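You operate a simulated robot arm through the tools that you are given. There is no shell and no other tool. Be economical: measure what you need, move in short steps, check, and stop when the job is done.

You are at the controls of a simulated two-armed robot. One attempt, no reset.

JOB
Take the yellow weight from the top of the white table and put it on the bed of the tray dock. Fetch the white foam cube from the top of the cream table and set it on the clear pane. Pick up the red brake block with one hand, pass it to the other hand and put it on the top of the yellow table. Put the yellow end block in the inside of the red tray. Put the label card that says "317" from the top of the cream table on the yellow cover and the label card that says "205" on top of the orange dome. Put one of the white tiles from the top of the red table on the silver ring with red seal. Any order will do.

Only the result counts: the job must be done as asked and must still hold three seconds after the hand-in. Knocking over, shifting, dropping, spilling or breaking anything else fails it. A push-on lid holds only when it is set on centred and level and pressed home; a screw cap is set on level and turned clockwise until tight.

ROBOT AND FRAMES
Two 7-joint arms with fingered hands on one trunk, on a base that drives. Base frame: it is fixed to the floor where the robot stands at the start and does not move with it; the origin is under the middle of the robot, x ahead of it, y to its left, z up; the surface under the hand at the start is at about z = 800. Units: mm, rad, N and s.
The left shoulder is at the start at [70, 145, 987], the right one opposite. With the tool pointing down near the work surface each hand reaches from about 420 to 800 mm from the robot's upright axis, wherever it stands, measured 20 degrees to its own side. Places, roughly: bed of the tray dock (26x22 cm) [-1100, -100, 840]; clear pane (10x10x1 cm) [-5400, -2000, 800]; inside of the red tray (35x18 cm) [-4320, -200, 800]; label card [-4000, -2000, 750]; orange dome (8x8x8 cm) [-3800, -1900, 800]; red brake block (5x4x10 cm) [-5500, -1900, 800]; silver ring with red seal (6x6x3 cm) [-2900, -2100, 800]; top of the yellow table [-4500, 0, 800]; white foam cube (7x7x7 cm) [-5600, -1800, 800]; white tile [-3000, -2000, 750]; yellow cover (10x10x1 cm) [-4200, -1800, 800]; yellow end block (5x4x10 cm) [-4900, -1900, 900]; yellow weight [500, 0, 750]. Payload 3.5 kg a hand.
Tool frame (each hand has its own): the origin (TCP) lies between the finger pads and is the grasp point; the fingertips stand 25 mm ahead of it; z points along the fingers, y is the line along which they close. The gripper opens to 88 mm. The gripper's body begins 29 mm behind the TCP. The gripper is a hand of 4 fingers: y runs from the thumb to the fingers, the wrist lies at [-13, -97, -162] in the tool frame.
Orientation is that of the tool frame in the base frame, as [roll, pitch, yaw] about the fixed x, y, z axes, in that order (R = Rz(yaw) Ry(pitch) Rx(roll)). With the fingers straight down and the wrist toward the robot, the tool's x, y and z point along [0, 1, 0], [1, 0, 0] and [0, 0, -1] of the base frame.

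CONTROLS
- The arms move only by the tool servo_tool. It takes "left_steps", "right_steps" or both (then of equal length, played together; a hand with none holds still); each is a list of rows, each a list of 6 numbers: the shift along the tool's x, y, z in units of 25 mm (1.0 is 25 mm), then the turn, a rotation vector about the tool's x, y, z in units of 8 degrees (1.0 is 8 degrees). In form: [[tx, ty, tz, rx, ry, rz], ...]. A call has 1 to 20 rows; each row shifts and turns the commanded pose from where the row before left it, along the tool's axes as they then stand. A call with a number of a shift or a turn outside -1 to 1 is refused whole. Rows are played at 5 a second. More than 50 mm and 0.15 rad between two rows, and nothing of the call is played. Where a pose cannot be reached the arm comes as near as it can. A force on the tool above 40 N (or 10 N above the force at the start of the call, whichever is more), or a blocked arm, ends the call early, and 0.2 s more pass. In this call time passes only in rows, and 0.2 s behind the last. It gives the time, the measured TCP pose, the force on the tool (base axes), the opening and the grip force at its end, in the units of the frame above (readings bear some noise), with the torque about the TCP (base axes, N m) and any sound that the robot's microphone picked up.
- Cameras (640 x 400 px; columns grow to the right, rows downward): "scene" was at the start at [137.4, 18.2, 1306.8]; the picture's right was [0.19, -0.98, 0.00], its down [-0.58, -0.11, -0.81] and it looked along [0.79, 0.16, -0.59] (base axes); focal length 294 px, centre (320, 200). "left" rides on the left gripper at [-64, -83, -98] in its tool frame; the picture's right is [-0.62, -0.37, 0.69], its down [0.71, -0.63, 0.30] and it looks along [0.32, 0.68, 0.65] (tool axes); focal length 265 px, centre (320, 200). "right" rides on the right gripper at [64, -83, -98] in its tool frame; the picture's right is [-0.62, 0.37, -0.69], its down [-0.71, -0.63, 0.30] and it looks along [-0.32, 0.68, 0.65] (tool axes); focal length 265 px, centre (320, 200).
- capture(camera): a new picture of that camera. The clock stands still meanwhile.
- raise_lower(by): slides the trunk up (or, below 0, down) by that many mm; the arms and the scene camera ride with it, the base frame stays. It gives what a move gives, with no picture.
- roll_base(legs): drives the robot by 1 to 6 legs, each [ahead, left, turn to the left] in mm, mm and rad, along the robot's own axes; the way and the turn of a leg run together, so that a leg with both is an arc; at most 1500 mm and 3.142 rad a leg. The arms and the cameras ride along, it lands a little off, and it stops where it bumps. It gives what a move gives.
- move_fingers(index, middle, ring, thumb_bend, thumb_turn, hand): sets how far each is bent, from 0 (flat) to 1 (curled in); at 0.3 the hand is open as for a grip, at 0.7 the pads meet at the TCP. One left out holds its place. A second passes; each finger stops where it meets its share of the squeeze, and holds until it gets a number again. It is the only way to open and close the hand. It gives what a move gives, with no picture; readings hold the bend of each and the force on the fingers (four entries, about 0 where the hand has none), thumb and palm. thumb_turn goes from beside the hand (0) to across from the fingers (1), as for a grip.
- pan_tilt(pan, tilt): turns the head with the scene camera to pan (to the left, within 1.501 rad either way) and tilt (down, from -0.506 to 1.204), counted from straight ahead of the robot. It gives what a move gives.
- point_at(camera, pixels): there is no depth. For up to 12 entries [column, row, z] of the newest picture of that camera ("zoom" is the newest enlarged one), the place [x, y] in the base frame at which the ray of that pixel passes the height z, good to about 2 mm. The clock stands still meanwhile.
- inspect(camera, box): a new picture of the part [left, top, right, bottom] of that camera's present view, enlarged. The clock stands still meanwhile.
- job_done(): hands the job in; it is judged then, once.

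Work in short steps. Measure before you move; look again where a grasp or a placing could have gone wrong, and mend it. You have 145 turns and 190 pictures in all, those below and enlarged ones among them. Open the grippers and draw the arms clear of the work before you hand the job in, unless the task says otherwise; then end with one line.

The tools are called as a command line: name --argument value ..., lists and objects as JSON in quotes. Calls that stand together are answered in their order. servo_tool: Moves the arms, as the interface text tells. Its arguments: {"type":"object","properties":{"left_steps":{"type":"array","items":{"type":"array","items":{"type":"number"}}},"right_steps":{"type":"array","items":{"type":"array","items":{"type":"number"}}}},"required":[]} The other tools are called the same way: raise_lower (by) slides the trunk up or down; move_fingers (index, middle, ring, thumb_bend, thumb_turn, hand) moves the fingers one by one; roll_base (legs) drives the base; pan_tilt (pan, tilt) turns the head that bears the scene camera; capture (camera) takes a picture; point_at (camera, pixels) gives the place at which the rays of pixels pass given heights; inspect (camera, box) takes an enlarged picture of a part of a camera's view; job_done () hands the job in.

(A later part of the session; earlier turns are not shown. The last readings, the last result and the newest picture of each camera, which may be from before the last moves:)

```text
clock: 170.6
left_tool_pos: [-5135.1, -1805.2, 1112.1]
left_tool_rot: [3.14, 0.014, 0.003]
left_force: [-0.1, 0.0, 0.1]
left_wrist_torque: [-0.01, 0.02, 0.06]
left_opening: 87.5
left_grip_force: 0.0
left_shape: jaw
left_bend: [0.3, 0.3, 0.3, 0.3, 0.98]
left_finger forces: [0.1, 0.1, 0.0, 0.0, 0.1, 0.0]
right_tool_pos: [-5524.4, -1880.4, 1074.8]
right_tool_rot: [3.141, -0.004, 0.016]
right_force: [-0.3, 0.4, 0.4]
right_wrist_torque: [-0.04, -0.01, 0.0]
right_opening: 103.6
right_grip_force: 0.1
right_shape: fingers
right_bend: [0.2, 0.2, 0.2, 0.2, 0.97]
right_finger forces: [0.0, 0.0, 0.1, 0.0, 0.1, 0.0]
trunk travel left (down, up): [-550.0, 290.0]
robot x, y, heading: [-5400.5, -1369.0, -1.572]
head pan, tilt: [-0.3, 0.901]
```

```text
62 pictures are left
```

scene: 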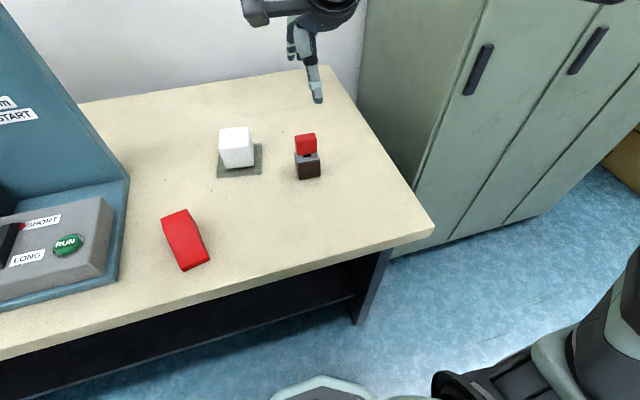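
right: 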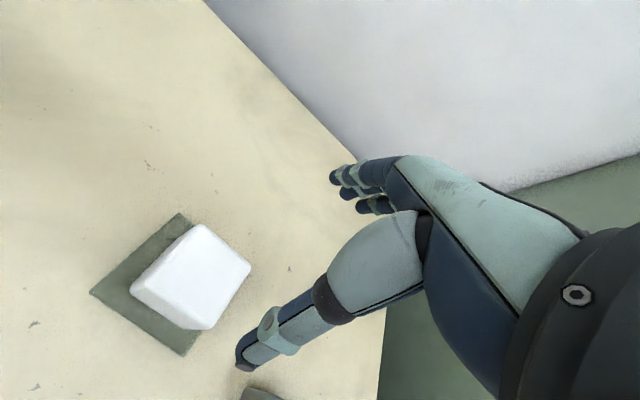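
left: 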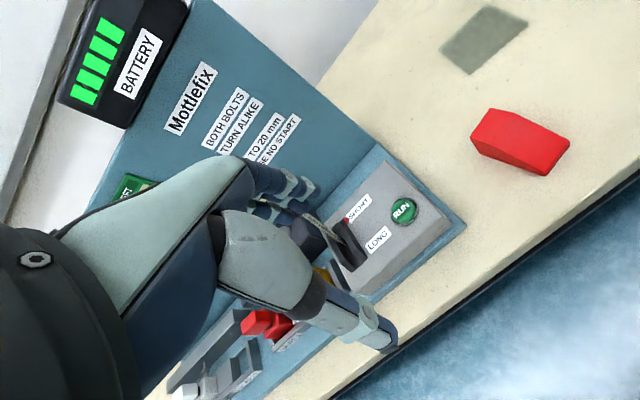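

The cabinet stands well away, so there's room. I shift the base 100 right, and rotate the left hand about its closing axis so its fingers point right and 25° below horizontal, with index open and middle/ring partly closed.

roll_base --legs '[[0, -100, 0]]'

servo_tool --left_steps '[[0, 0, 0, 0, -0.9, 0], [0, 0, 0, 0, -0.9, 0], [0, 0, 0, 0, -0.9, 0], [0, 0, 0, 0, -0.9, 0], [0, 0, 0, 0, -0.9, 0], [0, 0, 0, 0, -0.9, 0], [0, 0, 0, 0, -0.9, 0], [0, 0, 0, 0, -0.9, 0], [0, 0, 0, 0, -0.92, 0]]' --right_steps '[[-0.5, 0, 0, 0, 0, 0], [-0.5, 0, 0, 0, 0, 0], [-0.5, 0, 0, 0, 0, 0], [-0.5, 0, 0, 0, 0, 0], [0, 0, 0, 0, 0, 0], [0, 0, 0, 0, 0, 0], [0, 0, 0, 0, 0, 0], [0, 0, 0, 0, 0, 0], [0, 0, 0, 0, 0, 0]]'

move_fingers --hand "left" --index 0.15 --middle 0.36 --ring 0.36 --thumb_bend 0.36

pan_tilt --pan 0.05 --tilt 0.85

capture --camera "scene"

capture --camera "left"

```text
clock: 171.8
left_tool_pos: [-5228.9, -1806.1, 1110.6]
left_tool_rot: [-3.14, 0.017, 0.004]
left_force: [-0.3, -0.8, 0.7]
left_wrist_torque: [0.05, -0.01, -0.01]
left_opening: 87.7
left_grip_force: 0.0
left_shape: jaw
left_bend: [0.3, 0.3, 0.3, 0.3, 0.98]
left_finger forces: [0.0, 0.0, 0.1, 0.0, 0.0, 0.0]
right_tool_pos: [-5619.0, -1881.8, 1073.2]
right_tool_rot: [3.141, -0.003, 0.015]
right_force: [0.2, 0.4, 0.6]
right_wrist_torque: [-0.03, -0.01, -0.02]
right_opening: 103.6
right_grip_force: 0.1
right_shape: fingers
right_bend: [0.2, 0.2, 0.2, 0.2, 0.97]
right_finger forces: [0.0, 0.0, 0.0, 0.0, 0.0, 0.0]
trunk travel left (down, up): [-550.0, 290.0]
robot x, y, heading: [-5498.1, -1371.1, -1.571]
head pan, tilt: [-0.3, 0.901]
```

```text
clock: 173.8
left_tool_pos: [-5228.6, -1808.9, 1111.3]
left_tool_rot: [-3.138, 1.152, 0.006]
left_force: [-0.2, 0.6, 0.1]
left_wrist_torque: [-0.02, -0.01, 0.01]
left_opening: 87.5
left_grip_force: 0.1
left_shape: jaw
left_bend: [0.3, 0.3, 0.3, 0.3, 0.98]
left_finger forces: [0.1, 0.1, 0.0, 0.0, 0.1, 0.1]
right_tool_pos: [-5666.5, -1883.6, 1072.8]
right_tool_rot: [3.14, 0.001, 0.016]
right_force: [0.4, -0.2, 0.2]
right_wrist_torque: [-0.01, 0.02, -0.02]
right_opening: 103.5
right_grip_force: 0.1
right_shape: fingers
right_bend: [0.2, 0.2, 0.2, 0.2, 0.97]
right_finger forces: [0.0, 0.0, 0.1, 0.1, 0.0, 0.0]
trunk travel left (down, up): [-550.0, 290.0]
robot x, y, heading: [-5497.5, -1371.9, -1.571]
head pan, tilt: [-0.3, 0.901]
```

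```text
clock: 174.8
left_tool_pos: [-5228.4, -1809.2, 1109.9]
left_tool_rot: [-3.13, 1.15, 0.012]
left_force: [0.2, -0.1, 0.1]
left_wrist_torque: [0.02, 0.03, 0.0]
left_opening: 96.7
left_grip_force: 0.0
left_shape: fingers
left_bend: [0.15, 0.36, 0.36, 0.36, 0.98]
left_finger forces: [0.0, 0.0, 0.0, 0.1, 0.1, 0.0]
right_tool_pos: [-5667.7, -1883.2, 1072.7]
right_tool_rot: [-3.141, -0.001, 0.015]
right_force: [-0.3, 0.6, -0.3]
right_wrist_torque: [0.03, 0.03, 0.0]
right_opening: 103.5
right_grip_force: 0.0
right_shape: fingers
right_bend: [0.2, 0.2, 0.2, 0.2, 0.97]
right_finger forces: [0.0, 0.0, 0.1, 0.1, 0.0, 0.0]
trunk travel left (down, up): [-550.0, 290.0]
robot x, y, heading: [-5495.5, -1370.0, -1.571]
head pan, tilt: [-0.3, 0.901]
```

```text
clock: 175.6
left_tool_pos: [-5228.6, -1809.1, 1110.6]
left_tool_rot: [-3.138, 1.15, 0.008]
left_force: [0.2, -0.2, -0.3]
left_wrist_torque: [-0.02, 0.02, 0.0]
left_opening: 96.3
left_grip_force: 0.1
left_shape: fingers
left_bend: [0.15, 0.36, 0.36, 0.36, 0.98]
left_finger forces: [0.1, 0.0, 0.0, 0.0, 0.1, 0.0]
right_tool_pos: [-5667.8, -1882.9, 1073.7]
right_tool_rot: [-3.141, 0.001, 0.016]
right_force: [0.3, 1.4, 0.0]
right_wrist_torque: [-0.04, 0.02, -0.01]
right_opening: 103.6
right_grip_force: 0.0
right_shape: fingers
right_bend: [0.2, 0.2, 0.2, 0.2, 0.97]
right_finger forces: [0.0, 0.1, 0.0, 0.0, 0.0, 0.0]
trunk travel left (down, up): [-550.0, 290.0]
robot x, y, heading: [-5494.6, -1371.0, -1.574]
head pan, tilt: [0.051, 0.85]
```

```text
61 pictures are left
```

scene: 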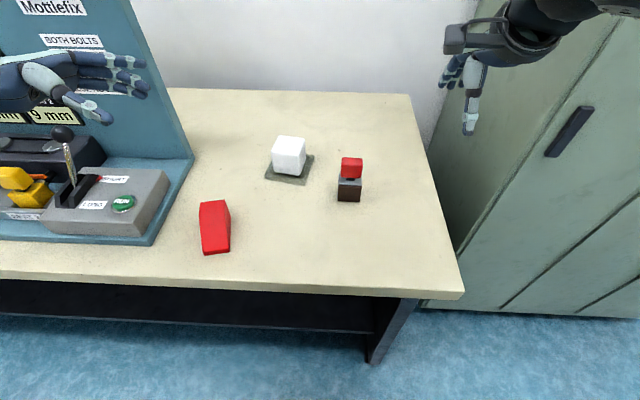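

```text
60 pictures are left
```

left: 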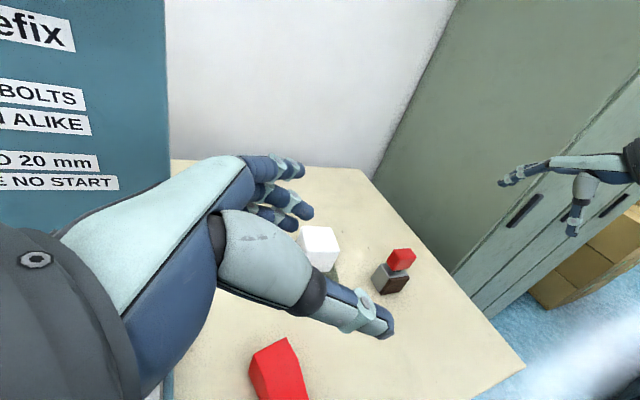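

The left hand pose works. I re-measure the brake block from here.

inspect --camera "scene" --box '[310, 140, 390, 215]'

```text
5.33 times, centred on (350, 178) of scene
```

zoom: 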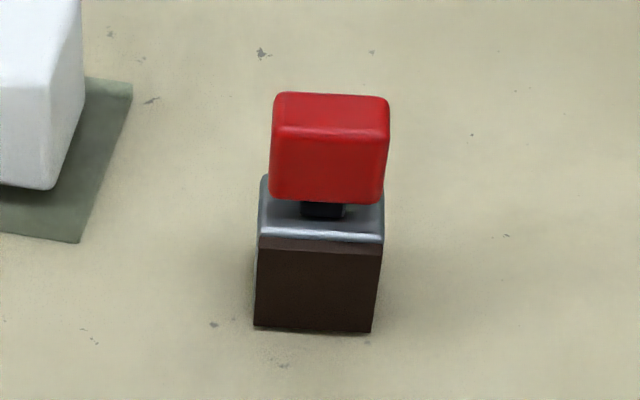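

point_at --camera "zoom" --pixels '[[274, 95, 900], [388, 98, 900], [389, 135, 900], [272, 130, 900], [270, 197, 870], [380, 204, 870], [256, 325, 800], [370, 332, 800], [259, 238, 855], [384, 243, 855], [263, 178, 857]]'

```text
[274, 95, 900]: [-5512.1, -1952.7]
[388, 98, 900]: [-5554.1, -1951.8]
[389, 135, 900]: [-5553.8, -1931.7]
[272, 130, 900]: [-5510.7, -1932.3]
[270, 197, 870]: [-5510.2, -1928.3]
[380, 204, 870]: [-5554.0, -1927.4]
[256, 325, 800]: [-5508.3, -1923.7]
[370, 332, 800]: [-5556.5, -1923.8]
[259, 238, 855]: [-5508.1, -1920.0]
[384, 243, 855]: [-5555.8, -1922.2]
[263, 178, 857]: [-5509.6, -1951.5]
```

Brake: body x −5508..−5556, front y −1923, top 854; cap z 870–900. I bring the left hand to a point above and left of it, (−5455,−1939,925).

servo_tool --left_steps '[[0.239, 0.4, 0.869, 0, 0, 0], [0.239, 0.4, 0.869, 0, 0, 0], [0.239, 0.4, 0.869, 0, 0, 0], [0.239, 0.4, 0.869, 0, 0, 0], [0.239, 0.4, 0.869, 0, 0, 0], [0.239, 0.4, 0.869, 0, 0, 0], [0.239, 0.4, 0.869, 0, 0, 0], [0.239, 0.4, 0.869, 0, 0, 0], [0.239, 0.4, 0.869, 0, 0, 0], [0.239, 0.4, 0.869, 0, 0, 0], [0.239, 0.4, 0.869, 0, 0, 0], [0.239, 0.4, 0.869, 0, 0, 0], [0.239, 0.4, 0.869, 0, 0, 0]]'

capture --camera "scene"

capture --camera "left"

```text
clock: 178.4
left_tool_pos: [-5456.2, -1935.8, 925.5]
left_tool_rot: [-3.133, 1.15, 0.01]
left_force: [-0.2, 1.1, 0.3]
left_wrist_torque: [-0.02, 0.01, -0.01]
left_opening: 96.5
left_grip_force: 0.0
left_shape: fingers
left_bend: [0.15, 0.36, 0.36, 0.36, 0.98]
left_finger forces: [0.1, 0.1, 0.0, 0.1, 0.0, 0.0]
right_tool_pos: [-5668.5, -1883.5, 1072.5]
right_tool_rot: [-3.141, -0.002, 0.017]
right_force: [0.2, -0.7, -1.0]
right_wrist_torque: [0.0, 0.03, -0.04]
right_opening: 103.1
right_grip_force: 0.1
right_shape: fingers
right_bend: [0.2, 0.2, 0.2, 0.2, 0.97]
right_finger forces: [0.1, 0.0, 0.1, 0.0, 0.0, 0.1]
trunk travel left (down, up): [-550.0, 290.0]
robot x, y, heading: [-5495.7, -1369.5, -1.571]
head pan, tilt: [0.051, 0.85]
```

```text
58 pictures are left
```

scene: 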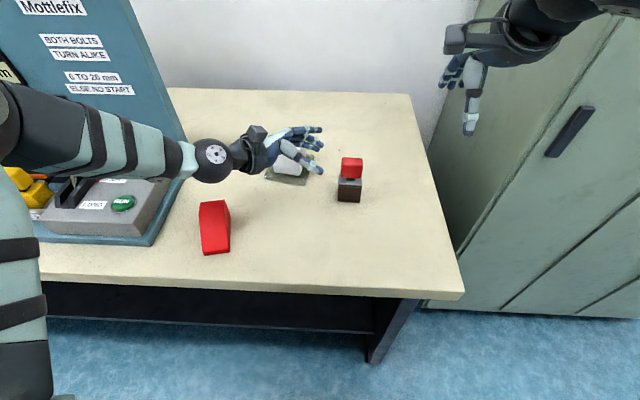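

```text
57 pictures are left
```

left: 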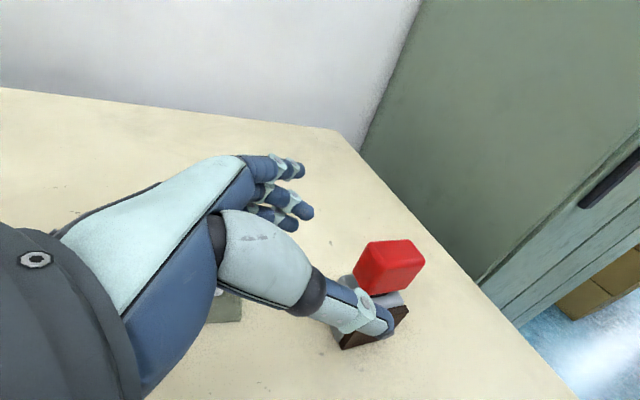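

The hand straddles the block's line. I move diagonally down towards the body, stopping a bit short to check.

servo_tool --left_steps '[[0.32, 0.02, 0.617, 0, 0, 0], [0.32, 0.02, 0.617, 0, 0, 0], [0.32, 0.02, 0.617, 0, 0, 0], [0.32, 0.02, 0.617, 0, 0, 0], [0.32, 0.02, 0.3, 0, 0, 0]]'

inspect --camera "scene" --box '[250, 110, 410, 220]'

capture --camera "left"

```text
clock: 179.6
left_tool_pos: [-5501.9, -1938.5, 859.1]
left_tool_rot: [-3.134, 1.15, 0.013]
left_force: [-0.5, -0.2, 0.1]
left_wrist_torque: [-0.01, -0.02, 0.0]
left_opening: 96.7
left_grip_force: 0.0
left_shape: fingers
left_bend: [0.15, 0.36, 0.36, 0.36, 0.98]
left_finger forces: [0.0, 0.1, 0.1, 0.1, 0.1, 0.0]
right_tool_pos: [-5667.6, -1883.9, 1072.4]
right_tool_rot: [3.141, -0.001, 0.017]
right_force: [-0.1, 0.7, 0.4]
right_wrist_torque: [-0.01, 0.0, -0.03]
right_opening: 103.4
right_grip_force: 0.0
right_shape: fingers
right_bend: [0.2, 0.2, 0.2, 0.2, 0.97]
right_finger forces: [0.0, 0.0, 0.1, 0.0, 0.0, 0.1]
trunk travel left (down, up): [-550.0, 290.0]
robot x, y, heading: [-5496.8, -1369.8, -1.569]
head pan, tilt: [0.051, 0.85]
```

```text
3.64 times, centred on (330, 165) of scene
```

zoom: 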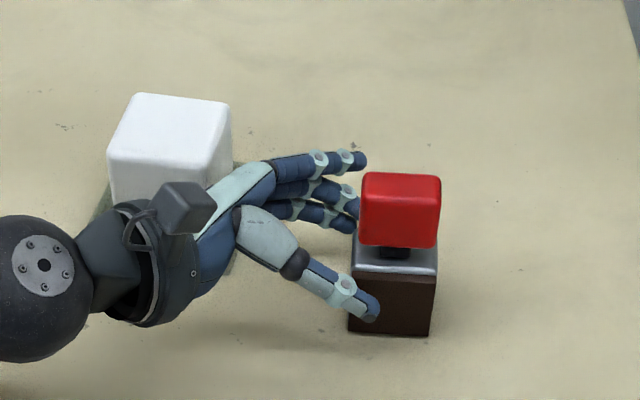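

```text
55 pictures are left
```

left: 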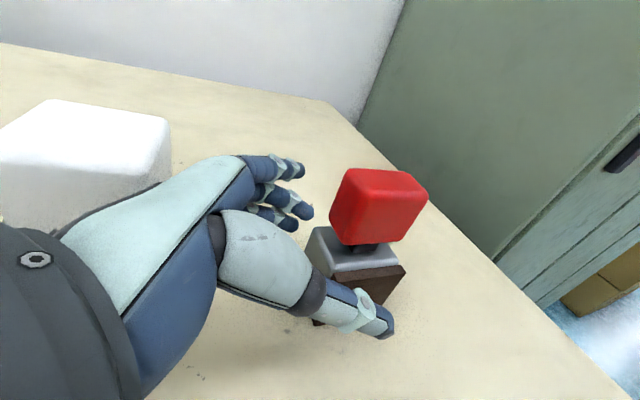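

The thumb is in front and the fingers behind the body, with about 36 mm between the palm and the cap. I advance the rest to (−5530,−1939,844) and close middle, ring and thumb.

servo_tool --left_steps '[[0.05, 0, 0.42, 0, 0, 0], [0.04, 0, 0.42, 0, 0, 0], [0, 0, 0.42, 0, 0, 0]]'

move_fingers --hand "left" --middle 0.62 --ring 0.62 --thumb_bend 0.62

inspect --camera "scene" --box '[270, 120, 410, 220]'

```text
clock: 180.4
left_tool_pos: [-5529.4, -1940.6, 844.7]
left_tool_rot: [3.141, 1.149, 0.003]
left_force: [-0.9, -0.1, -0.5]
left_wrist_torque: [0.01, -0.04, 0.01]
left_opening: 96.9
left_grip_force: 0.0
left_shape: fingers
left_bend: [0.15, 0.36, 0.36, 0.36, 0.98]
left_finger forces: [0.0, 0.0, 0.0, 0.1, 0.0, 0.0]
right_tool_pos: [-5668.0, -1883.2, 1074.4]
right_tool_rot: [-3.141, -0.002, 0.016]
right_force: [-0.1, 0.1, 0.4]
right_wrist_torque: [-0.03, 0.01, 0.01]
right_opening: 103.5
right_grip_force: 0.0
right_shape: fingers
right_bend: [0.2, 0.2, 0.2, 0.2, 0.97]
right_finger forces: [0.0, 0.0, 0.0, 0.0, 0.0, 0.1]
trunk travel left (down, up): [-550.0, 290.0]
robot x, y, heading: [-5497.3, -1367.8, -1.572]
head pan, tilt: [0.051, 0.85]
```

```text
clock: 181.4
left_tool_pos: [-5528.7, -1939.3, 846.1]
left_tool_rot: [-3.14, 1.15, 0.005]
left_force: [-0.3, -0.5, 0.9]
left_wrist_torque: [-0.11, 0.04, -0.03]
left_opening: 78.4
left_grip_force: 7.5
left_shape: fingers
left_bend: [0.15, 0.57, 0.57, 0.54, 0.96]
left_finger forces: [0.0, 4.2, 3.5, 0.0, 6.7, 0.0]
right_tool_pos: [-5668.1, -1883.4, 1073.2]
right_tool_rot: [-3.141, -0.002, 0.015]
right_force: [-0.5, 0.3, -0.1]
right_wrist_torque: [0.03, -0.02, -0.01]
right_opening: 103.6
right_grip_force: 0.0
right_shape: fingers
right_bend: [0.2, 0.2, 0.2, 0.2, 0.97]
right_finger forces: [0.0, 0.1, 0.0, 0.0, 0.1, 0.1]
trunk travel left (down, up): [-550.0, 290.0]
robot x, y, heading: [-5499.6, -1369.7, -1.567]
head pan, tilt: [0.051, 0.85]
```

```text
4.00 times, centred on (340, 170) of scene
```

zoom: 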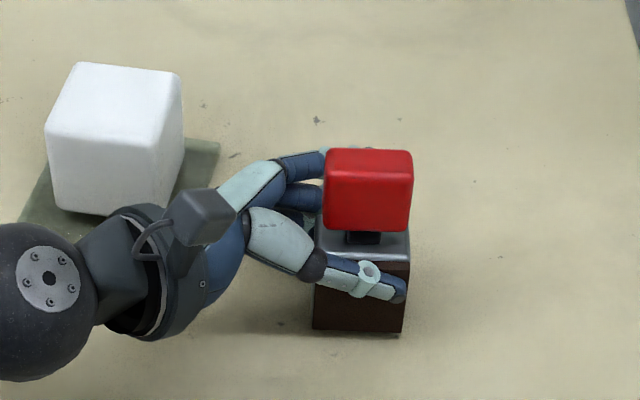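

Gripped. I firm the squeeze and lift straight up 100 mm.

move_fingers --hand "left" --middle 0.75 --ring 0.75 --thumb_bend 0.75

servo_tool --left_steps '[[-0.3, 0, -0.134, 0, 0, 0], [-0.6, 0, -0.268, 0, 0, 0], [-0.69, 0, -0.308, 0, 0, 0], [-0.69, 0, -0.308, 0, 0, 0], [-0.69, 0, -0.308, 0, 0, 0], [-0.69, 0, -0.308, 0, 0, 0]]'

capture --camera "scene"

capture --camera "left"

```text
clock: 182.4
left_tool_pos: [-5528.8, -1940.1, 845.1]
left_tool_rot: [-3.138, 1.15, 0.008]
left_force: [-0.7, -0.8, -0.6]
left_wrist_torque: [-0.07, -0.01, 0.01]
left_opening: 81.2
left_grip_force: 16.5
left_shape: fingers
left_bend: [0.15, 0.61, 0.64, 0.55, 0.93]
left_finger forces: [0.1, 9.4, 7.6, 0.0, 16.4, 0.0]
right_tool_pos: [-5667.0, -1883.7, 1073.9]
right_tool_rot: [-3.14, 0.0, 0.015]
right_force: [-0.2, 0.1, 0.3]
right_wrist_torque: [-0.01, 0.0, 0.0]
right_opening: 103.6
right_grip_force: 0.1
right_shape: fingers
right_bend: [0.2, 0.2, 0.2, 0.2, 0.97]
right_finger forces: [0.1, 0.0, 0.0, 0.0, 0.0, 0.0]
trunk travel left (down, up): [-550.0, 290.0]
robot x, y, heading: [-5500.3, -1369.0, -1.569]
head pan, tilt: [0.051, 0.85]
```

```text
clock: 183.8
left_tool_pos: [-5528.2, -1939.6, 945.2]
left_tool_rot: [-3.14, 1.15, 0.005]
left_force: [-0.5, -0.7, -3.4]
left_wrist_torque: [-0.01, -0.05, 0.0]
left_opening: 80.8
left_grip_force: 16.6
left_shape: fingers
left_bend: [0.15, 0.61, 0.64, 0.55, 0.93]
left_finger forces: [0.0, 9.1, 7.4, 0.1, 16.1, 0.0]
right_tool_pos: [-5668.0, -1881.8, 1072.9]
right_tool_rot: [3.141, -0.001, 0.014]
right_force: [-0.5, -0.4, -0.9]
right_wrist_torque: [-0.03, 0.01, -0.02]
right_opening: 103.1
right_grip_force: 0.1
right_shape: fingers
right_bend: [0.2, 0.2, 0.2, 0.2, 0.97]
right_finger forces: [0.0, 0.0, 0.0, 0.0, 0.0, 0.0]
trunk travel left (down, up): [-550.0, 290.0]
robot x, y, heading: [-5492.3, -1371.2, -1.568]
head pan, tilt: [0.051, 0.85]
```

```text
53 pictures are left
```

scene: 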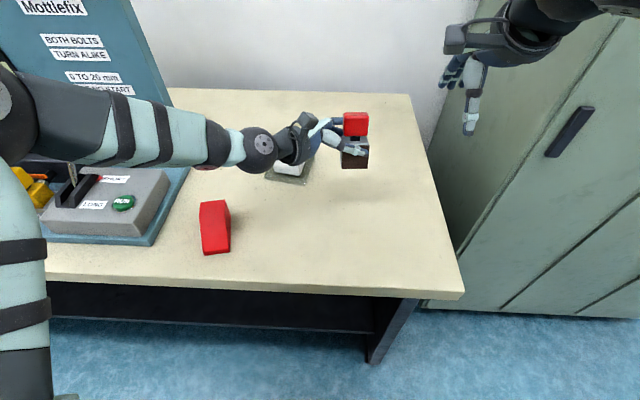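

```text
52 pictures are left
```

left: 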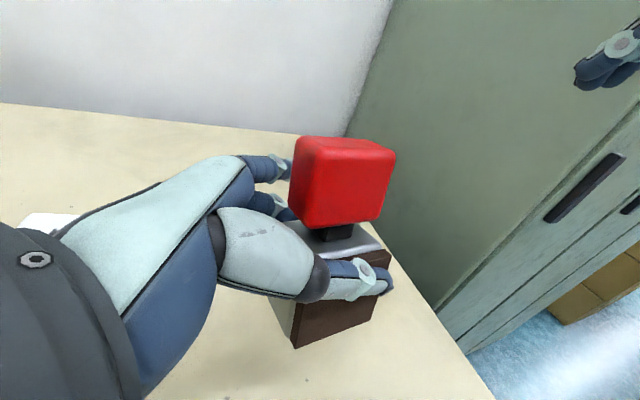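

The block is held level in the left hand (3.4 N); the cap is now at (−5532,−1941), z 970–1000. I pre-shape the right hand to about a 55 mm opening and bring it above the cap.

move_fingers --hand "right" --index 0.45 --middle 0.45 --ring 0.45 --thumb_bend 0.45 --thumb_turn 1.0

servo_tool --right_steps '[[0, 0, -0.6, 0, 0, 0.1], [0, 0, -0.6, 0, 0, 0], [0.73, 0.33, 0, 0, 0, 0], [0.73, 0.33, 0, 0, 0, 0], [0.73, 0.33, 0, 0, 0, 0], [0.73, 0.33, 0, 0, 0, 0], [0.73, 0.33, 0, 0, 0, 0], [0.73, 0.33, 0, 0, 0, 0], [0.7, 0.33, 0, 0, 0, 0]]'

capture --camera "right"

inspect --camera "scene" --box '[270, 50, 430, 180]'

```text
clock: 184.8
left_tool_pos: [-5528.5, -1939.5, 945.0]
left_tool_rot: [-3.139, 1.15, 0.005]
left_force: [-0.1, -0.4, -2.9]
left_wrist_torque: [0.0, 0.0, -0.01]
left_opening: 81.0
left_grip_force: 16.1
left_shape: fingers
left_bend: [0.15, 0.61, 0.64, 0.55, 0.93]
left_finger forces: [0.0, 9.1, 7.3, 0.0, 16.1, 0.0]
right_tool_pos: [-5667.1, -1884.5, 1072.4]
right_tool_rot: [-3.141, -0.002, 0.016]
right_force: [-0.2, -0.9, 0.7]
right_wrist_torque: [-0.02, -0.01, -0.01]
right_opening: 53.3
right_grip_force: 0.0
right_shape: fingers
right_bend: [0.45, 0.45, 0.45, 0.45, 0.99]
right_finger forces: [0.1, 0.0, 0.1, 0.0, 0.0, 0.1]
trunk travel left (down, up): [-550.0, 290.0]
robot x, y, heading: [-5495.7, -1373.0, -1.573]
head pan, tilt: [0.051, 0.85]
```

```text
clock: 186.8
left_tool_pos: [-5528.3, -1939.8, 945.3]
left_tool_rot: [-3.141, 1.151, 0.004]
left_force: [-0.1, 0.4, -2.3]
left_wrist_torque: [-0.02, 0.01, -0.01]
left_opening: 81.0
left_grip_force: 16.2
left_shape: fingers
left_bend: [0.15, 0.61, 0.64, 0.55, 0.93]
left_finger forces: [0.0, 9.1, 7.1, 0.0, 16.0, 0.0]
right_tool_pos: [-5540.4, -1939.3, 1103.2]
right_tool_rot: [-3.141, 0.001, 0.003]
right_force: [-0.2, -0.5, 0.3]
right_wrist_torque: [-0.01, -0.02, -0.04]
right_opening: 52.9
right_grip_force: 0.1
right_shape: fingers
right_bend: [0.45, 0.45, 0.45, 0.45, 0.99]
right_finger forces: [0.1, 0.1, 0.0, 0.1, 0.0, 0.1]
trunk travel left (down, up): [-550.0, 290.0]
robot x, y, heading: [-5497.2, -1373.3, -1.572]
head pan, tilt: [0.051, 0.85]
```

```text
51 pictures are left
```

right: 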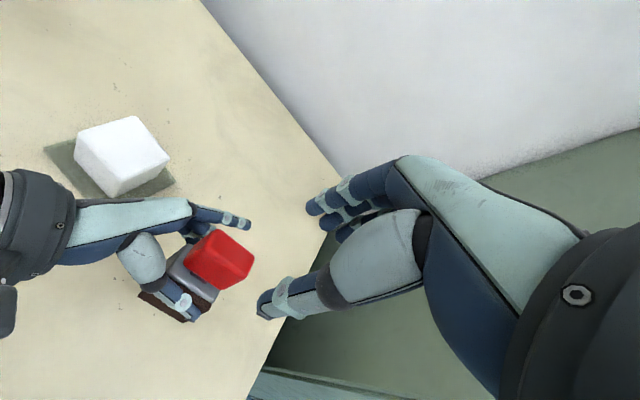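

```text
3.08 times, centred on (350, 115) of scene
```

zoom: 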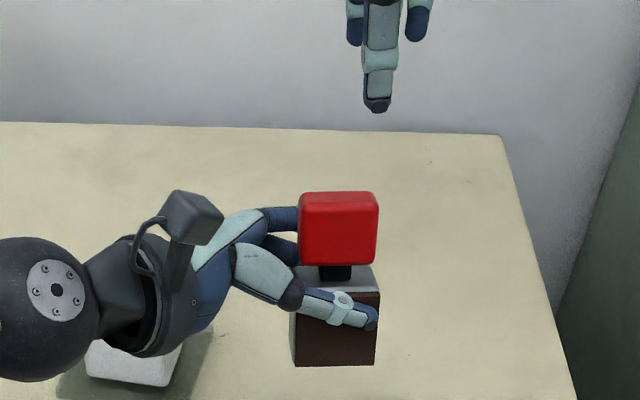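

point_at --camera "right" --pixels '[[217, 230, 1000], [254, 256, 1000], [228, 289, 1000], [188, 250, 1000], [246, 222, 975], [215, 212, 975], [246, 222, 990]]'

inspect --camera "right" --box '[120, 180, 300, 330]'

```text
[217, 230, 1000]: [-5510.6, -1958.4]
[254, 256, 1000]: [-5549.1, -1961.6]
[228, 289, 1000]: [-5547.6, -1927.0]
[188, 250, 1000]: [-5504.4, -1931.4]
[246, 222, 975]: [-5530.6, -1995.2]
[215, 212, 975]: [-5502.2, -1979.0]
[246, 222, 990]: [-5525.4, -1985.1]
```

```text
2.67 times, centred on (210, 255) of right
```

zoom: 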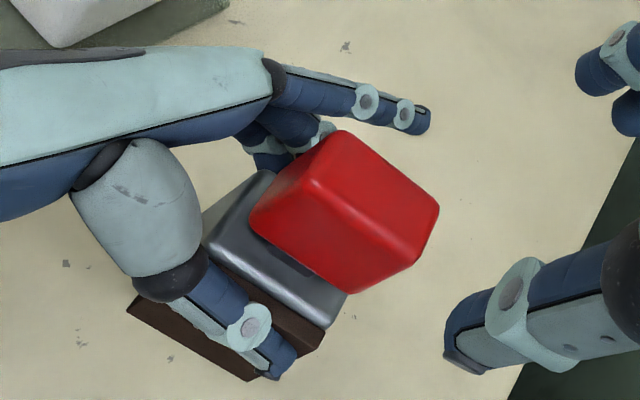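

point_at --camera "right" --pixels '[[217.5, 229.5, 1000], [254, 258, 1000], [245.6, 278, 1000], [208, 249, 1000]]'

point_at --camera "scene" --pixels '[[344, 113, 1000], [368, 113, 1000]]'

```text
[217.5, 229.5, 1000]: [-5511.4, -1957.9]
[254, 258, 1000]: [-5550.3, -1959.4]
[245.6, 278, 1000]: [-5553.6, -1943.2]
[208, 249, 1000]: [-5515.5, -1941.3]
```

```text
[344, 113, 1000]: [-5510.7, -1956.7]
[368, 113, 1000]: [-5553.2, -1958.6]
```

The cap's centre is about (−5532,−1947). I open the left index flat for clearance and lower the right hand around the cap.

move_fingers --hand "left" --index 0.0

servo_tool --right_steps '[[0, 0.28, 0.5, 0, 0, 0], [0, 0, 0.7, 0, 0, 0], [0, 0, 0.7, 0, 0, 0], [0, 0, 0.7, 0, 0, 0]]'

inspect --camera "right" --box '[120, 160, 360, 360]'

inspect --camera "scene" --box '[270, 50, 430, 180]'

```text
clock: 187.8
left_tool_pos: [-5528.4, -1940.3, 946.1]
left_tool_rot: [-3.134, 1.151, 0.01]
left_force: [-0.1, 0.0, -3.0]
left_wrist_torque: [0.0, 0.02, -0.01]
left_opening: 97.1
left_grip_force: 16.4
left_shape: fingers
left_bend: [0.0, 0.61, 0.64, 0.55, 0.93]
left_finger forces: [0.0, 9.1, 7.1, 0.1, 16.0, 0.0]
right_tool_pos: [-5540.7, -1939.7, 1102.1]
right_tool_rot: [3.141, -0.002, 0.002]
right_force: [0.8, 0.6, 0.2]
right_wrist_torque: [0.01, 0.0, -0.06]
right_opening: 52.9
right_grip_force: 0.0
right_shape: fingers
right_bend: [0.45, 0.45, 0.45, 0.45, 0.99]
right_finger forces: [0.0, 0.1, 0.0, 0.1, 0.1, 0.1]
trunk travel left (down, up): [-550.0, 290.0]
robot x, y, heading: [-5500.0, -1369.6, -1.567]
head pan, tilt: [0.051, 0.85]
```

```text
clock: 188.8
left_tool_pos: [-5529.0, -1939.8, 947.3]
left_tool_rot: [-3.138, 1.15, 0.008]
left_force: [0.3, -1.1, -3.5]
left_wrist_torque: [0.01, -0.03, -0.01]
left_opening: 97.3
left_grip_force: 15.9
left_shape: fingers
left_bend: [0.0, 0.61, 0.64, 0.55, 0.93]
left_finger forces: [0.0, 9.2, 7.1, 0.0, 16.0, 0.0]
right_tool_pos: [-5541.3, -1947.1, 1039.2]
right_tool_rot: [-3.141, -0.001, 0.001]
right_force: [0.1, -0.6, -0.2]
right_wrist_torque: [0.03, -0.01, -0.01]
right_opening: 53.4
right_grip_force: 0.2
right_shape: fingers
right_bend: [0.45, 0.45, 0.45, 0.45, 0.99]
right_finger forces: [0.0, 0.0, 0.1, 0.0, 0.1, 0.1]
trunk travel left (down, up): [-550.0, 290.0]
robot x, y, heading: [-5497.1, -1369.1, -1.569]
head pan, tilt: [0.051, 0.85]
```

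```text
2.00 times, centred on (240, 260) of right
```

zoom: 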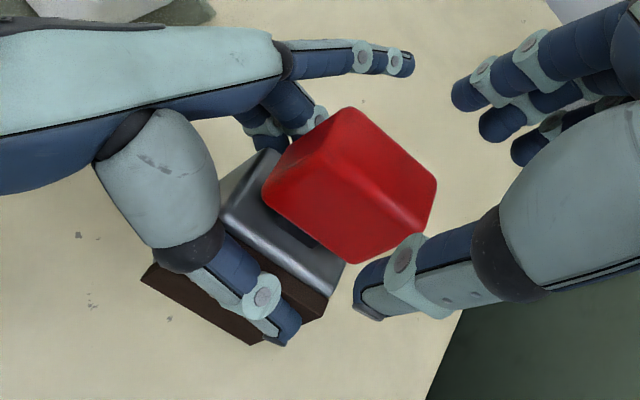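

```text
3.08 times, centred on (350, 115) of scene
```

zoom: 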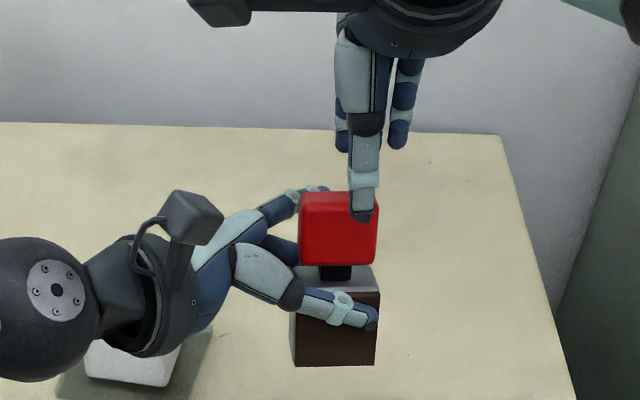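

Clear on all sides. I lower the remaining 33 mm in small steps.

servo_tool --right_steps '[[0, 0, 0.35, 0, 0, 0], [0, 0, 0.35, 0, 0, 0], [0, 0, 0.35, 0, 0, 0], [0, 0, 0.3, 0, 0, 0]]'

inspect --camera "right" --box '[140, 140, 380, 340]'

```text
clock: 189.8
left_tool_pos: [-5527.8, -1939.9, 945.3]
left_tool_rot: [-3.137, 1.151, 0.007]
left_force: [0.3, -0.3, -2.3]
left_wrist_torque: [-0.03, 0.01, 0.0]
left_opening: 97.0
left_grip_force: 15.9
left_shape: fingers
left_bend: [0.0, 0.61, 0.64, 0.55, 0.93]
left_finger forces: [0.0, 9.1, 7.2, 0.0, 16.0, 0.0]
right_tool_pos: [-5539.6, -1947.2, 1004.7]
right_tool_rot: [-3.142, -0.002, 0.002]
right_force: [-0.2, 1.0, -0.4]
right_wrist_torque: [-0.02, 0.03, 0.01]
right_opening: 52.9
right_grip_force: 0.0
right_shape: fingers
right_bend: [0.45, 0.45, 0.45, 0.45, 0.99]
right_finger forces: [0.0, 0.0, 0.2, 0.1, 0.0, 0.1]
trunk travel left (down, up): [-550.0, 290.0]
robot x, y, heading: [-5493.4, -1370.0, -1.567]
head pan, tilt: [0.051, 0.85]
```

```text
2.00 times, centred on (260, 240) of right
```

zoom: 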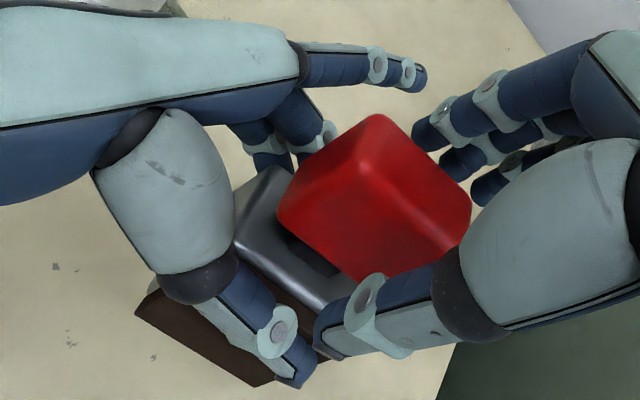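

No contact yet and the cap sits between the right fingers and thumb. I close the right hand on it.

move_fingers --hand "right" --index 0.7 --middle 0.7 --ring 0.6 --thumb_bend 0.68

inspect --camera "right" --box '[140, 140, 380, 340]'

```text
clock: 190.8
left_tool_pos: [-5528.7, -1939.6, 947.0]
left_tool_rot: [-3.137, 1.15, 0.007]
left_force: [0.9, 2.1, -2.1]
left_wrist_torque: [-0.13, 0.06, 0.0]
left_opening: 98.4
left_grip_force: 16.3
left_shape: fingers
left_bend: [0.0, 0.62, 0.64, 0.55, 0.93]
left_finger forces: [0.0, 8.4, 7.2, 0.0, 17.9, 0.0]
right_tool_pos: [-5540.1, -1947.1, 1005.1]
right_tool_rot: [3.141, -0.002, 0.002]
right_force: [-0.6, -0.8, 1.0]
right_wrist_torque: [-0.03, 0.05, 0.01]
right_opening: 19.8
right_grip_force: 8.5
right_shape: fingers
right_bend: [0.62, 0.63, 0.6, 0.59, 1.0]
right_finger forces: [4.6, 5.2, 0.0, 0.0, 7.3, 0.1]
trunk travel left (down, up): [-550.0, 290.0]
robot x, y, heading: [-5494.5, -1372.1, -1.567]
head pan, tilt: [0.051, 0.85]
```

```text
2.00 times, centred on (260, 240) of right
```

zoom: 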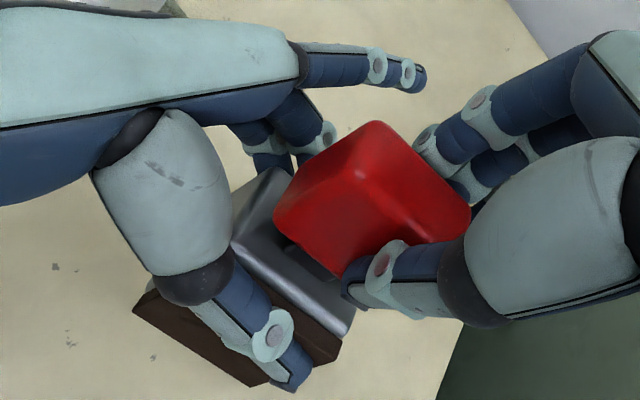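

Gripped by index, middle and thumb. I firm it, then open the left hand.

move_fingers --hand "right" --index 0.78 --middle 0.78 --ring 0.66 --thumb_bend 0.76

move_fingers --hand "left" --middle 0.33 --ring 0.33 --thumb_bend 0.33

inspect --camera "scene" --box '[270, 50, 430, 180]'

```text
clock: 191.8
left_tool_pos: [-5528.9, -1939.9, 946.4]
left_tool_rot: [-3.139, 1.15, 0.005]
left_force: [2.7, 3.0, 1.1]
left_wrist_torque: [-0.26, 0.1, -0.04]
left_opening: 99.7
left_grip_force: 18.8
left_shape: fingers
left_bend: [0.0, 0.62, 0.64, 0.55, 0.94]
left_finger forces: [0.0, 8.0, 8.8, 0.0, 19.7, 0.1]
right_tool_pos: [-5540.5, -1945.7, 1005.1]
right_tool_rot: [-3.141, -0.001, 0.0]
right_force: [-1.8, -2.1, -0.6]
right_wrist_torque: [0.07, 0.03, 0.02]
right_opening: 18.9
right_grip_force: 16.3
right_shape: fingers
right_bend: [0.72, 0.64, 0.66, 0.58, 1.0]
right_finger forces: [8.9, 8.8, 0.1, 0.0, 14.6, 0.0]
trunk travel left (down, up): [-550.0, 290.0]
robot x, y, heading: [-5495.5, -1368.0, -1.576]
head pan, tilt: [0.051, 0.85]
```

```text
clock: 192.8
left_tool_pos: [-5528.3, -1940.5, 946.5]
left_tool_rot: [-3.138, 1.15, 0.008]
left_force: [0.4, 0.2, -0.6]
left_wrist_torque: [0.02, -0.03, 0.02]
left_opening: 115.1
left_grip_force: 0.1
left_shape: fingers
left_bend: [0.0, 0.33, 0.33, 0.33, 0.97]
left_finger forces: [0.1, 0.0, 0.1, 0.0, 0.0, 0.0]
right_tool_pos: [-5540.7, -1947.2, 1003.5]
right_tool_rot: [-3.141, -0.001, 0.002]
right_force: [0.0, -0.2, -0.5]
right_wrist_torque: [-0.05, 0.0, 0.0]
right_opening: 18.8
right_grip_force: 15.9
right_shape: fingers
right_bend: [0.72, 0.65, 0.66, 0.58, 1.0]
right_finger forces: [7.6, 8.1, 0.1, 0.0, 15.5, 0.0]
trunk travel left (down, up): [-550.0, 290.0]
robot x, y, heading: [-5492.5, -1375.1, -1.566]
head pan, tilt: [0.051, 0.85]
```

```text
3.08 times, centred on (350, 115) of scene
```

zoom: 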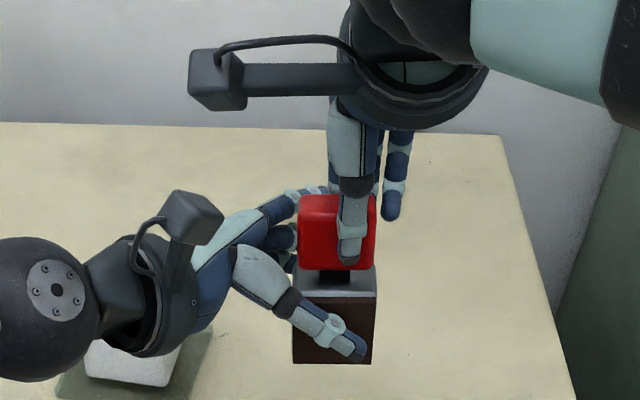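

The left hand has let go. I withdraw it horizontally to the left by 125 mm and check the right hand's load.

servo_tool --left_steps '[[0.2, 0, -0.45, 0, 0, 0], [0.4, 0, -0.9, 0, 0, 0], [0.4, 0, -0.9, 0, 0, 0], [0.4, 0, -0.9, 0, 0, 0], [0.4, 0, -0.9, 0, 0, 0], [0.2, 0, -0.9, 0, 0, 0]]'

capture --camera "scene"

```text
clock: 194.2
left_tool_pos: [-5394.3, -1937.8, 950.6]
left_tool_rot: [-3.138, 1.152, 0.005]
left_force: [-0.2, 0.3, 0.3]
left_wrist_torque: [0.01, -0.02, -0.03]
left_opening: 114.8
left_grip_force: 0.1
left_shape: fingers
left_bend: [0.0, 0.33, 0.33, 0.33, 0.97]
left_finger forces: [0.1, 0.0, 0.0, 0.0, 0.0, 0.0]
right_tool_pos: [-5538.6, -1946.1, 1006.6]
right_tool_rot: [-3.14, 0.0, 0.003]
right_force: [-0.2, 0.4, -0.1]
right_wrist_torque: [-0.06, 0.03, -0.05]
right_opening: 18.9
right_grip_force: 16.2
right_shape: fingers
right_bend: [0.72, 0.65, 0.66, 0.58, 1.0]
right_finger forces: [7.6, 8.0, 0.0, 0.1, 15.5, 0.0]
trunk travel left (down, up): [-550.0, 290.0]
robot x, y, heading: [-5497.4, -1371.5, -1.57]
head pan, tilt: [0.051, 0.85]
```

```text
43 pictures are left
```

scene: 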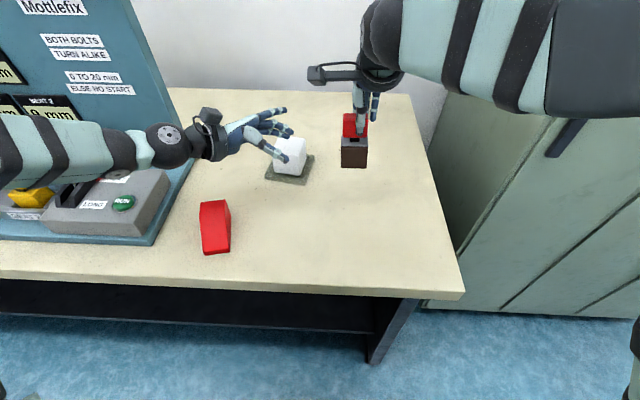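

The right hand now holds the block alone. I raise both hands, turn the left hand back to pointing down, move the block aside to the right, and open the left hand normally.

servo_tool --left_steps '[[-0.9, 0, -0.41, 0, 0, 0], [-0.9, 0, -0.41, 0, 0, 0], [-0.9, 0, -0.41, 0, 0, 0], [-0.9, 0, -0.41, 0, 0, 0], [-0.9, 0, -0.41, 0, 0, 0], [-0.9, 0, -0.41, 0, 0, 0], [0, 0, 0, 0, 0.917, 0], [0, 0, 0, 0, 0.917, 0], [0, 0, 0, 0, 0.917, 0], [0, 0, 0, 0, 0.917, 0], [0, 0, 0, 0, 0.917, 0], [0, 0, 0, 0, 0.917, 0], [0, 0, 0, 0, 0.917, 0], [0, 0, 0, 0, 0.917, 0], [0, 0, 0, 0, 0.917, 0]]' --right_steps '[[0, 0, -0.8, 0, 0, 0], [0, 0, -0.8, 0, 0, 0], [0, 0, -0.8, 0, 0, 0], [0, 0, -0.8, 0, 0, 0], [0, 0, -0.8, 0, 0, 0], [-0.75, -0.5, 0, 0, 0, 0], [-0.75, -0.5, 0, 0, 0, 0], [-0.75, -0.5, 0, 0, 0, 0], [-0.75, -0.5, 0, 0, 0, 0], [-0.75, -0.5, 0, 0, 0, 0], [-0.75, -0.5, 0, 0, 0, 0], [-0.75, -0.5, 0, 0, 0, 0], [-0.75, -0.5, 0, 0, 0, 0], [0, 0, 0, 0, 0, 0], [0, 0, 0, 0, 0, 0]]'

move_fingers --hand "left" --index 0.3 --middle 0.3 --ring 0.3 --thumb_bend 0.3 --thumb_turn 1.0

roll_base --legs '[[-250, 0, 0], [0, 430, 0]]'

pan_tilt --pan 0.2 --tilt 0.7

capture --camera "scene"

```text
clock: 197.4
left_tool_pos: [-5395.1, -1938.7, 1098.6]
left_tool_rot: [-3.139, -0.009, 0.005]
left_force: [-0.8, -0.7, -0.2]
left_wrist_torque: [-0.01, 0.01, -0.02]
left_opening: 115.0
left_grip_force: 0.1
left_shape: fingers
left_bend: [0.0, 0.33, 0.33, 0.33, 0.97]
left_finger forces: [0.1, 0.0, 0.0, 0.0, 0.0, 0.0]
right_tool_pos: [-5694.9, -1848.8, 1104.4]
right_tool_rot: [-3.141, -0.003, 0.001]
right_force: [0.0, -0.1, -3.8]
right_wrist_torque: [-0.04, 0.02, -0.02]
right_opening: 18.7
right_grip_force: 15.7
right_shape: fingers
right_bend: [0.72, 0.65, 0.66, 0.58, 1.0]
right_finger forces: [7.7, 8.1, 0.1, 0.1, 15.5, 0.1]
trunk travel left (down, up): [-550.0, 290.0]
robot x, y, heading: [-5496.3, -1371.4, -1.574]
head pan, tilt: [0.051, 0.85]
```

```text
clock: 198.4
left_tool_pos: [-5394.0, -1939.8, 1098.8]
left_tool_rot: [3.141, -0.002, 0.003]
left_force: [0.5, -0.6, 0.6]
left_wrist_torque: [0.02, 0.0, 0.0]
left_opening: 84.5
left_grip_force: 0.1
left_shape: fingers
left_bend: [0.3, 0.3, 0.3, 0.3, 0.97]
left_finger forces: [0.0, 0.0, 0.0, 0.1, 0.0, 0.0]
right_tool_pos: [-5693.5, -1849.0, 1103.9]
right_tool_rot: [-3.141, -0.001, 0.001]
right_force: [1.0, -0.9, -3.3]
right_wrist_torque: [-0.03, 0.02, -0.03]
right_opening: 18.6
right_grip_force: 15.8
right_shape: fingers
right_bend: [0.72, 0.65, 0.66, 0.58, 1.0]
right_finger forces: [7.5, 8.1, 0.0, 0.0, 15.5, 0.0]
trunk travel left (down, up): [-550.0, 290.0]
robot x, y, heading: [-5497.2, -1367.1, -1.573]
head pan, tilt: [0.051, 0.85]
```

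```text
clock: 202.4
left_tool_pos: [-4971.4, -1692.1, 1099.2]
left_tool_rot: [3.142, -0.003, -0.001]
left_force: [-0.7, 0.8, -0.8]
left_wrist_torque: [0.0, 0.0, 0.0]
left_opening: 84.8
left_grip_force: 0.1
left_shape: fingers
left_bend: [0.3, 0.3, 0.3, 0.3, 0.97]
left_finger forces: [0.0, 0.0, 0.1, 0.0, 0.1, 0.0]
right_tool_pos: [-5270.7, -1600.2, 1103.3]
right_tool_rot: [-3.141, -0.002, 0.0]
right_force: [-0.6, -0.6, -2.3]
right_wrist_torque: [-0.06, 0.01, 0.01]
right_opening: 18.5
right_grip_force: 15.9
right_shape: fingers
right_bend: [0.72, 0.65, 0.66, 0.58, 1.0]
right_finger forces: [7.6, 8.0, 0.1, 0.1, 15.5, 0.1]
trunk travel left (down, up): [-550.0, 290.0]
robot x, y, heading: [-5069.8, -1119.3, -1.575]
head pan, tilt: [0.051, 0.85]
```

```text
clock: 203.1
left_tool_pos: [-4972.5, -1692.1, 1099.3]
left_tool_rot: [-3.14, -0.004, -0.001]
left_force: [-0.4, 0.5, -0.1]
left_wrist_torque: [0.0, 0.04, 0.01]
left_opening: 84.8
left_grip_force: 0.1
left_shape: fingers
left_bend: [0.3, 0.3, 0.3, 0.3, 0.97]
left_finger forces: [0.0, 0.0, 0.0, 0.1, 0.0, 0.0]
right_tool_pos: [-5270.3, -1599.8, 1103.1]
right_tool_rot: [-3.142, -0.002, -0.002]
right_force: [1.1, -0.1, -2.8]
right_wrist_torque: [-0.02, 0.02, -0.01]
right_opening: 18.6
right_grip_force: 16.0
right_shape: fingers
right_bend: [0.72, 0.65, 0.66, 0.58, 1.0]
right_finger forces: [7.6, 8.1, 0.0, 0.0, 15.5, 0.0]
trunk travel left (down, up): [-550.0, 290.0]
robot x, y, heading: [-5070.3, -1120.6, -1.57]
head pan, tilt: [0.201, 0.7]
```

```text
42 pictures are left
```

scene: 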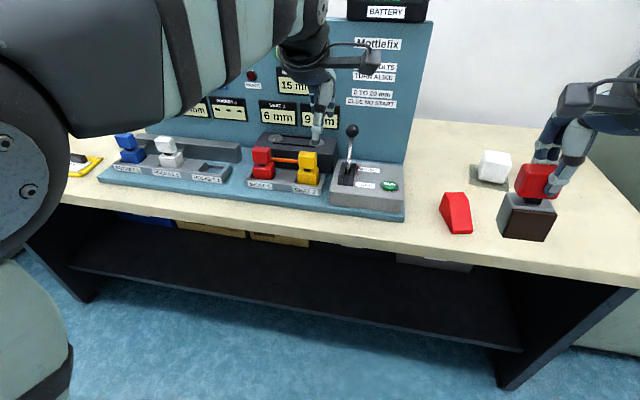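

I move in so the left hand comes above the yellow block.

roll_base --legs '[[185, 65, 0]]'

capture --camera "left"

inspect --camera "scene" --box '[180, 90, 400, 240]'

```text
clock: 204.7
left_tool_pos: [-4904.4, -1874.2, 1099.7]
left_tool_rot: [-3.14, -0.005, 0.003]
left_force: [-0.1, 0.4, -0.8]
left_wrist_torque: [0.0, -0.02, 0.01]
left_opening: 84.7
left_grip_force: 0.0
left_shape: fingers
left_bend: [0.3, 0.3, 0.3, 0.3, 0.97]
left_finger forces: [0.0, 0.0, 0.0, 0.0, 0.1, 0.0]
right_tool_pos: [-5202.7, -1785.3, 1104.2]
right_tool_rot: [-3.141, -0.002, 0.004]
right_force: [0.5, 0.0, -2.6]
right_wrist_torque: [-0.05, 0.02, 0.01]
right_opening: 18.7
right_grip_force: 15.8
right_shape: fingers
right_bend: [0.72, 0.65, 0.66, 0.58, 1.0]
right_finger forces: [7.6, 8.0, 0.0, 0.0, 15.5, 0.0]
trunk travel left (down, up): [-550.0, 290.0]
robot x, y, heading: [-5004.0, -1307.0, -1.564]
head pan, tilt: [0.201, 0.7]
```

```text
41 pictures are left
```

left: 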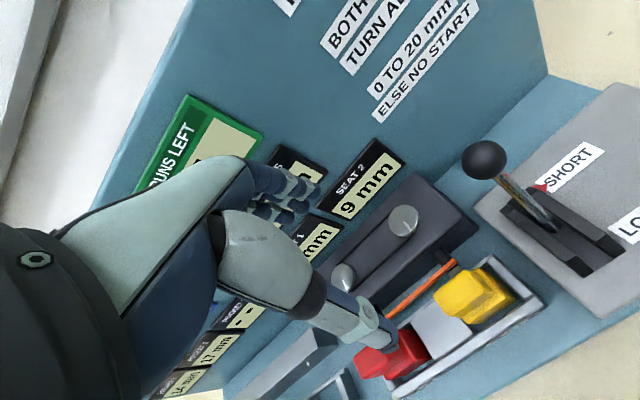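

```text
2.67 times, centred on (290, 165) of scene
```

zoom: 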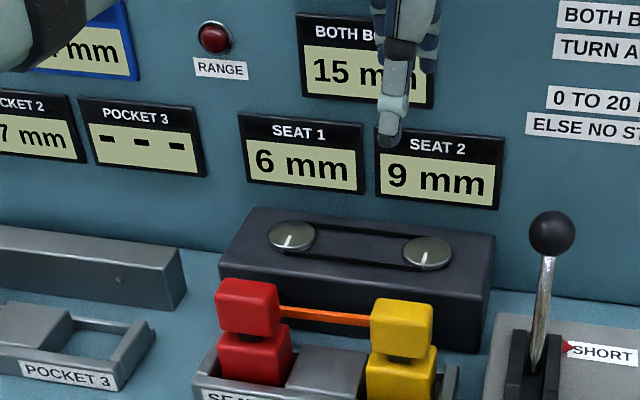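

I locate the bolt stub and bar behind the yellow cap using the left picture, and re-measure the cap: stub end about (450,262), cap corners (464,268)/(497,258).

inspect --camera "left" --box '[370, 230, 560, 370]'

```text
2.86 times, centred on (465, 300) of left
```

zoom: 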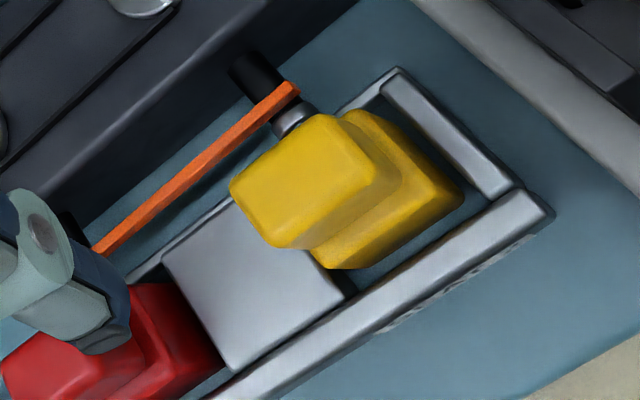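

point_at --camera "zoom" --pixels '[[232, 187, 919], [318, 116, 919], [374, 180, 919], [285, 245, 919], [290, 85, 880], [295, 120, 860]]'

point_at --camera "scene" --pixels '[[304.8, 202.5, 919], [327.4, 202, 919], [328, 210, 919], [304.6, 210.5, 919]]'

```text
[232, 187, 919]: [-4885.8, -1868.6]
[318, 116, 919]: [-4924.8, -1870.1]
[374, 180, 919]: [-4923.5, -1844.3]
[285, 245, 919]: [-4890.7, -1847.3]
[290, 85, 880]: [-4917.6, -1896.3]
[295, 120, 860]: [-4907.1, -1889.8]
```

```text
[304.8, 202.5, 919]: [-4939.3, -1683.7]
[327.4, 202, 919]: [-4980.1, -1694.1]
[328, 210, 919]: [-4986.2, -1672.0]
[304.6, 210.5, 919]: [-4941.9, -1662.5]
```

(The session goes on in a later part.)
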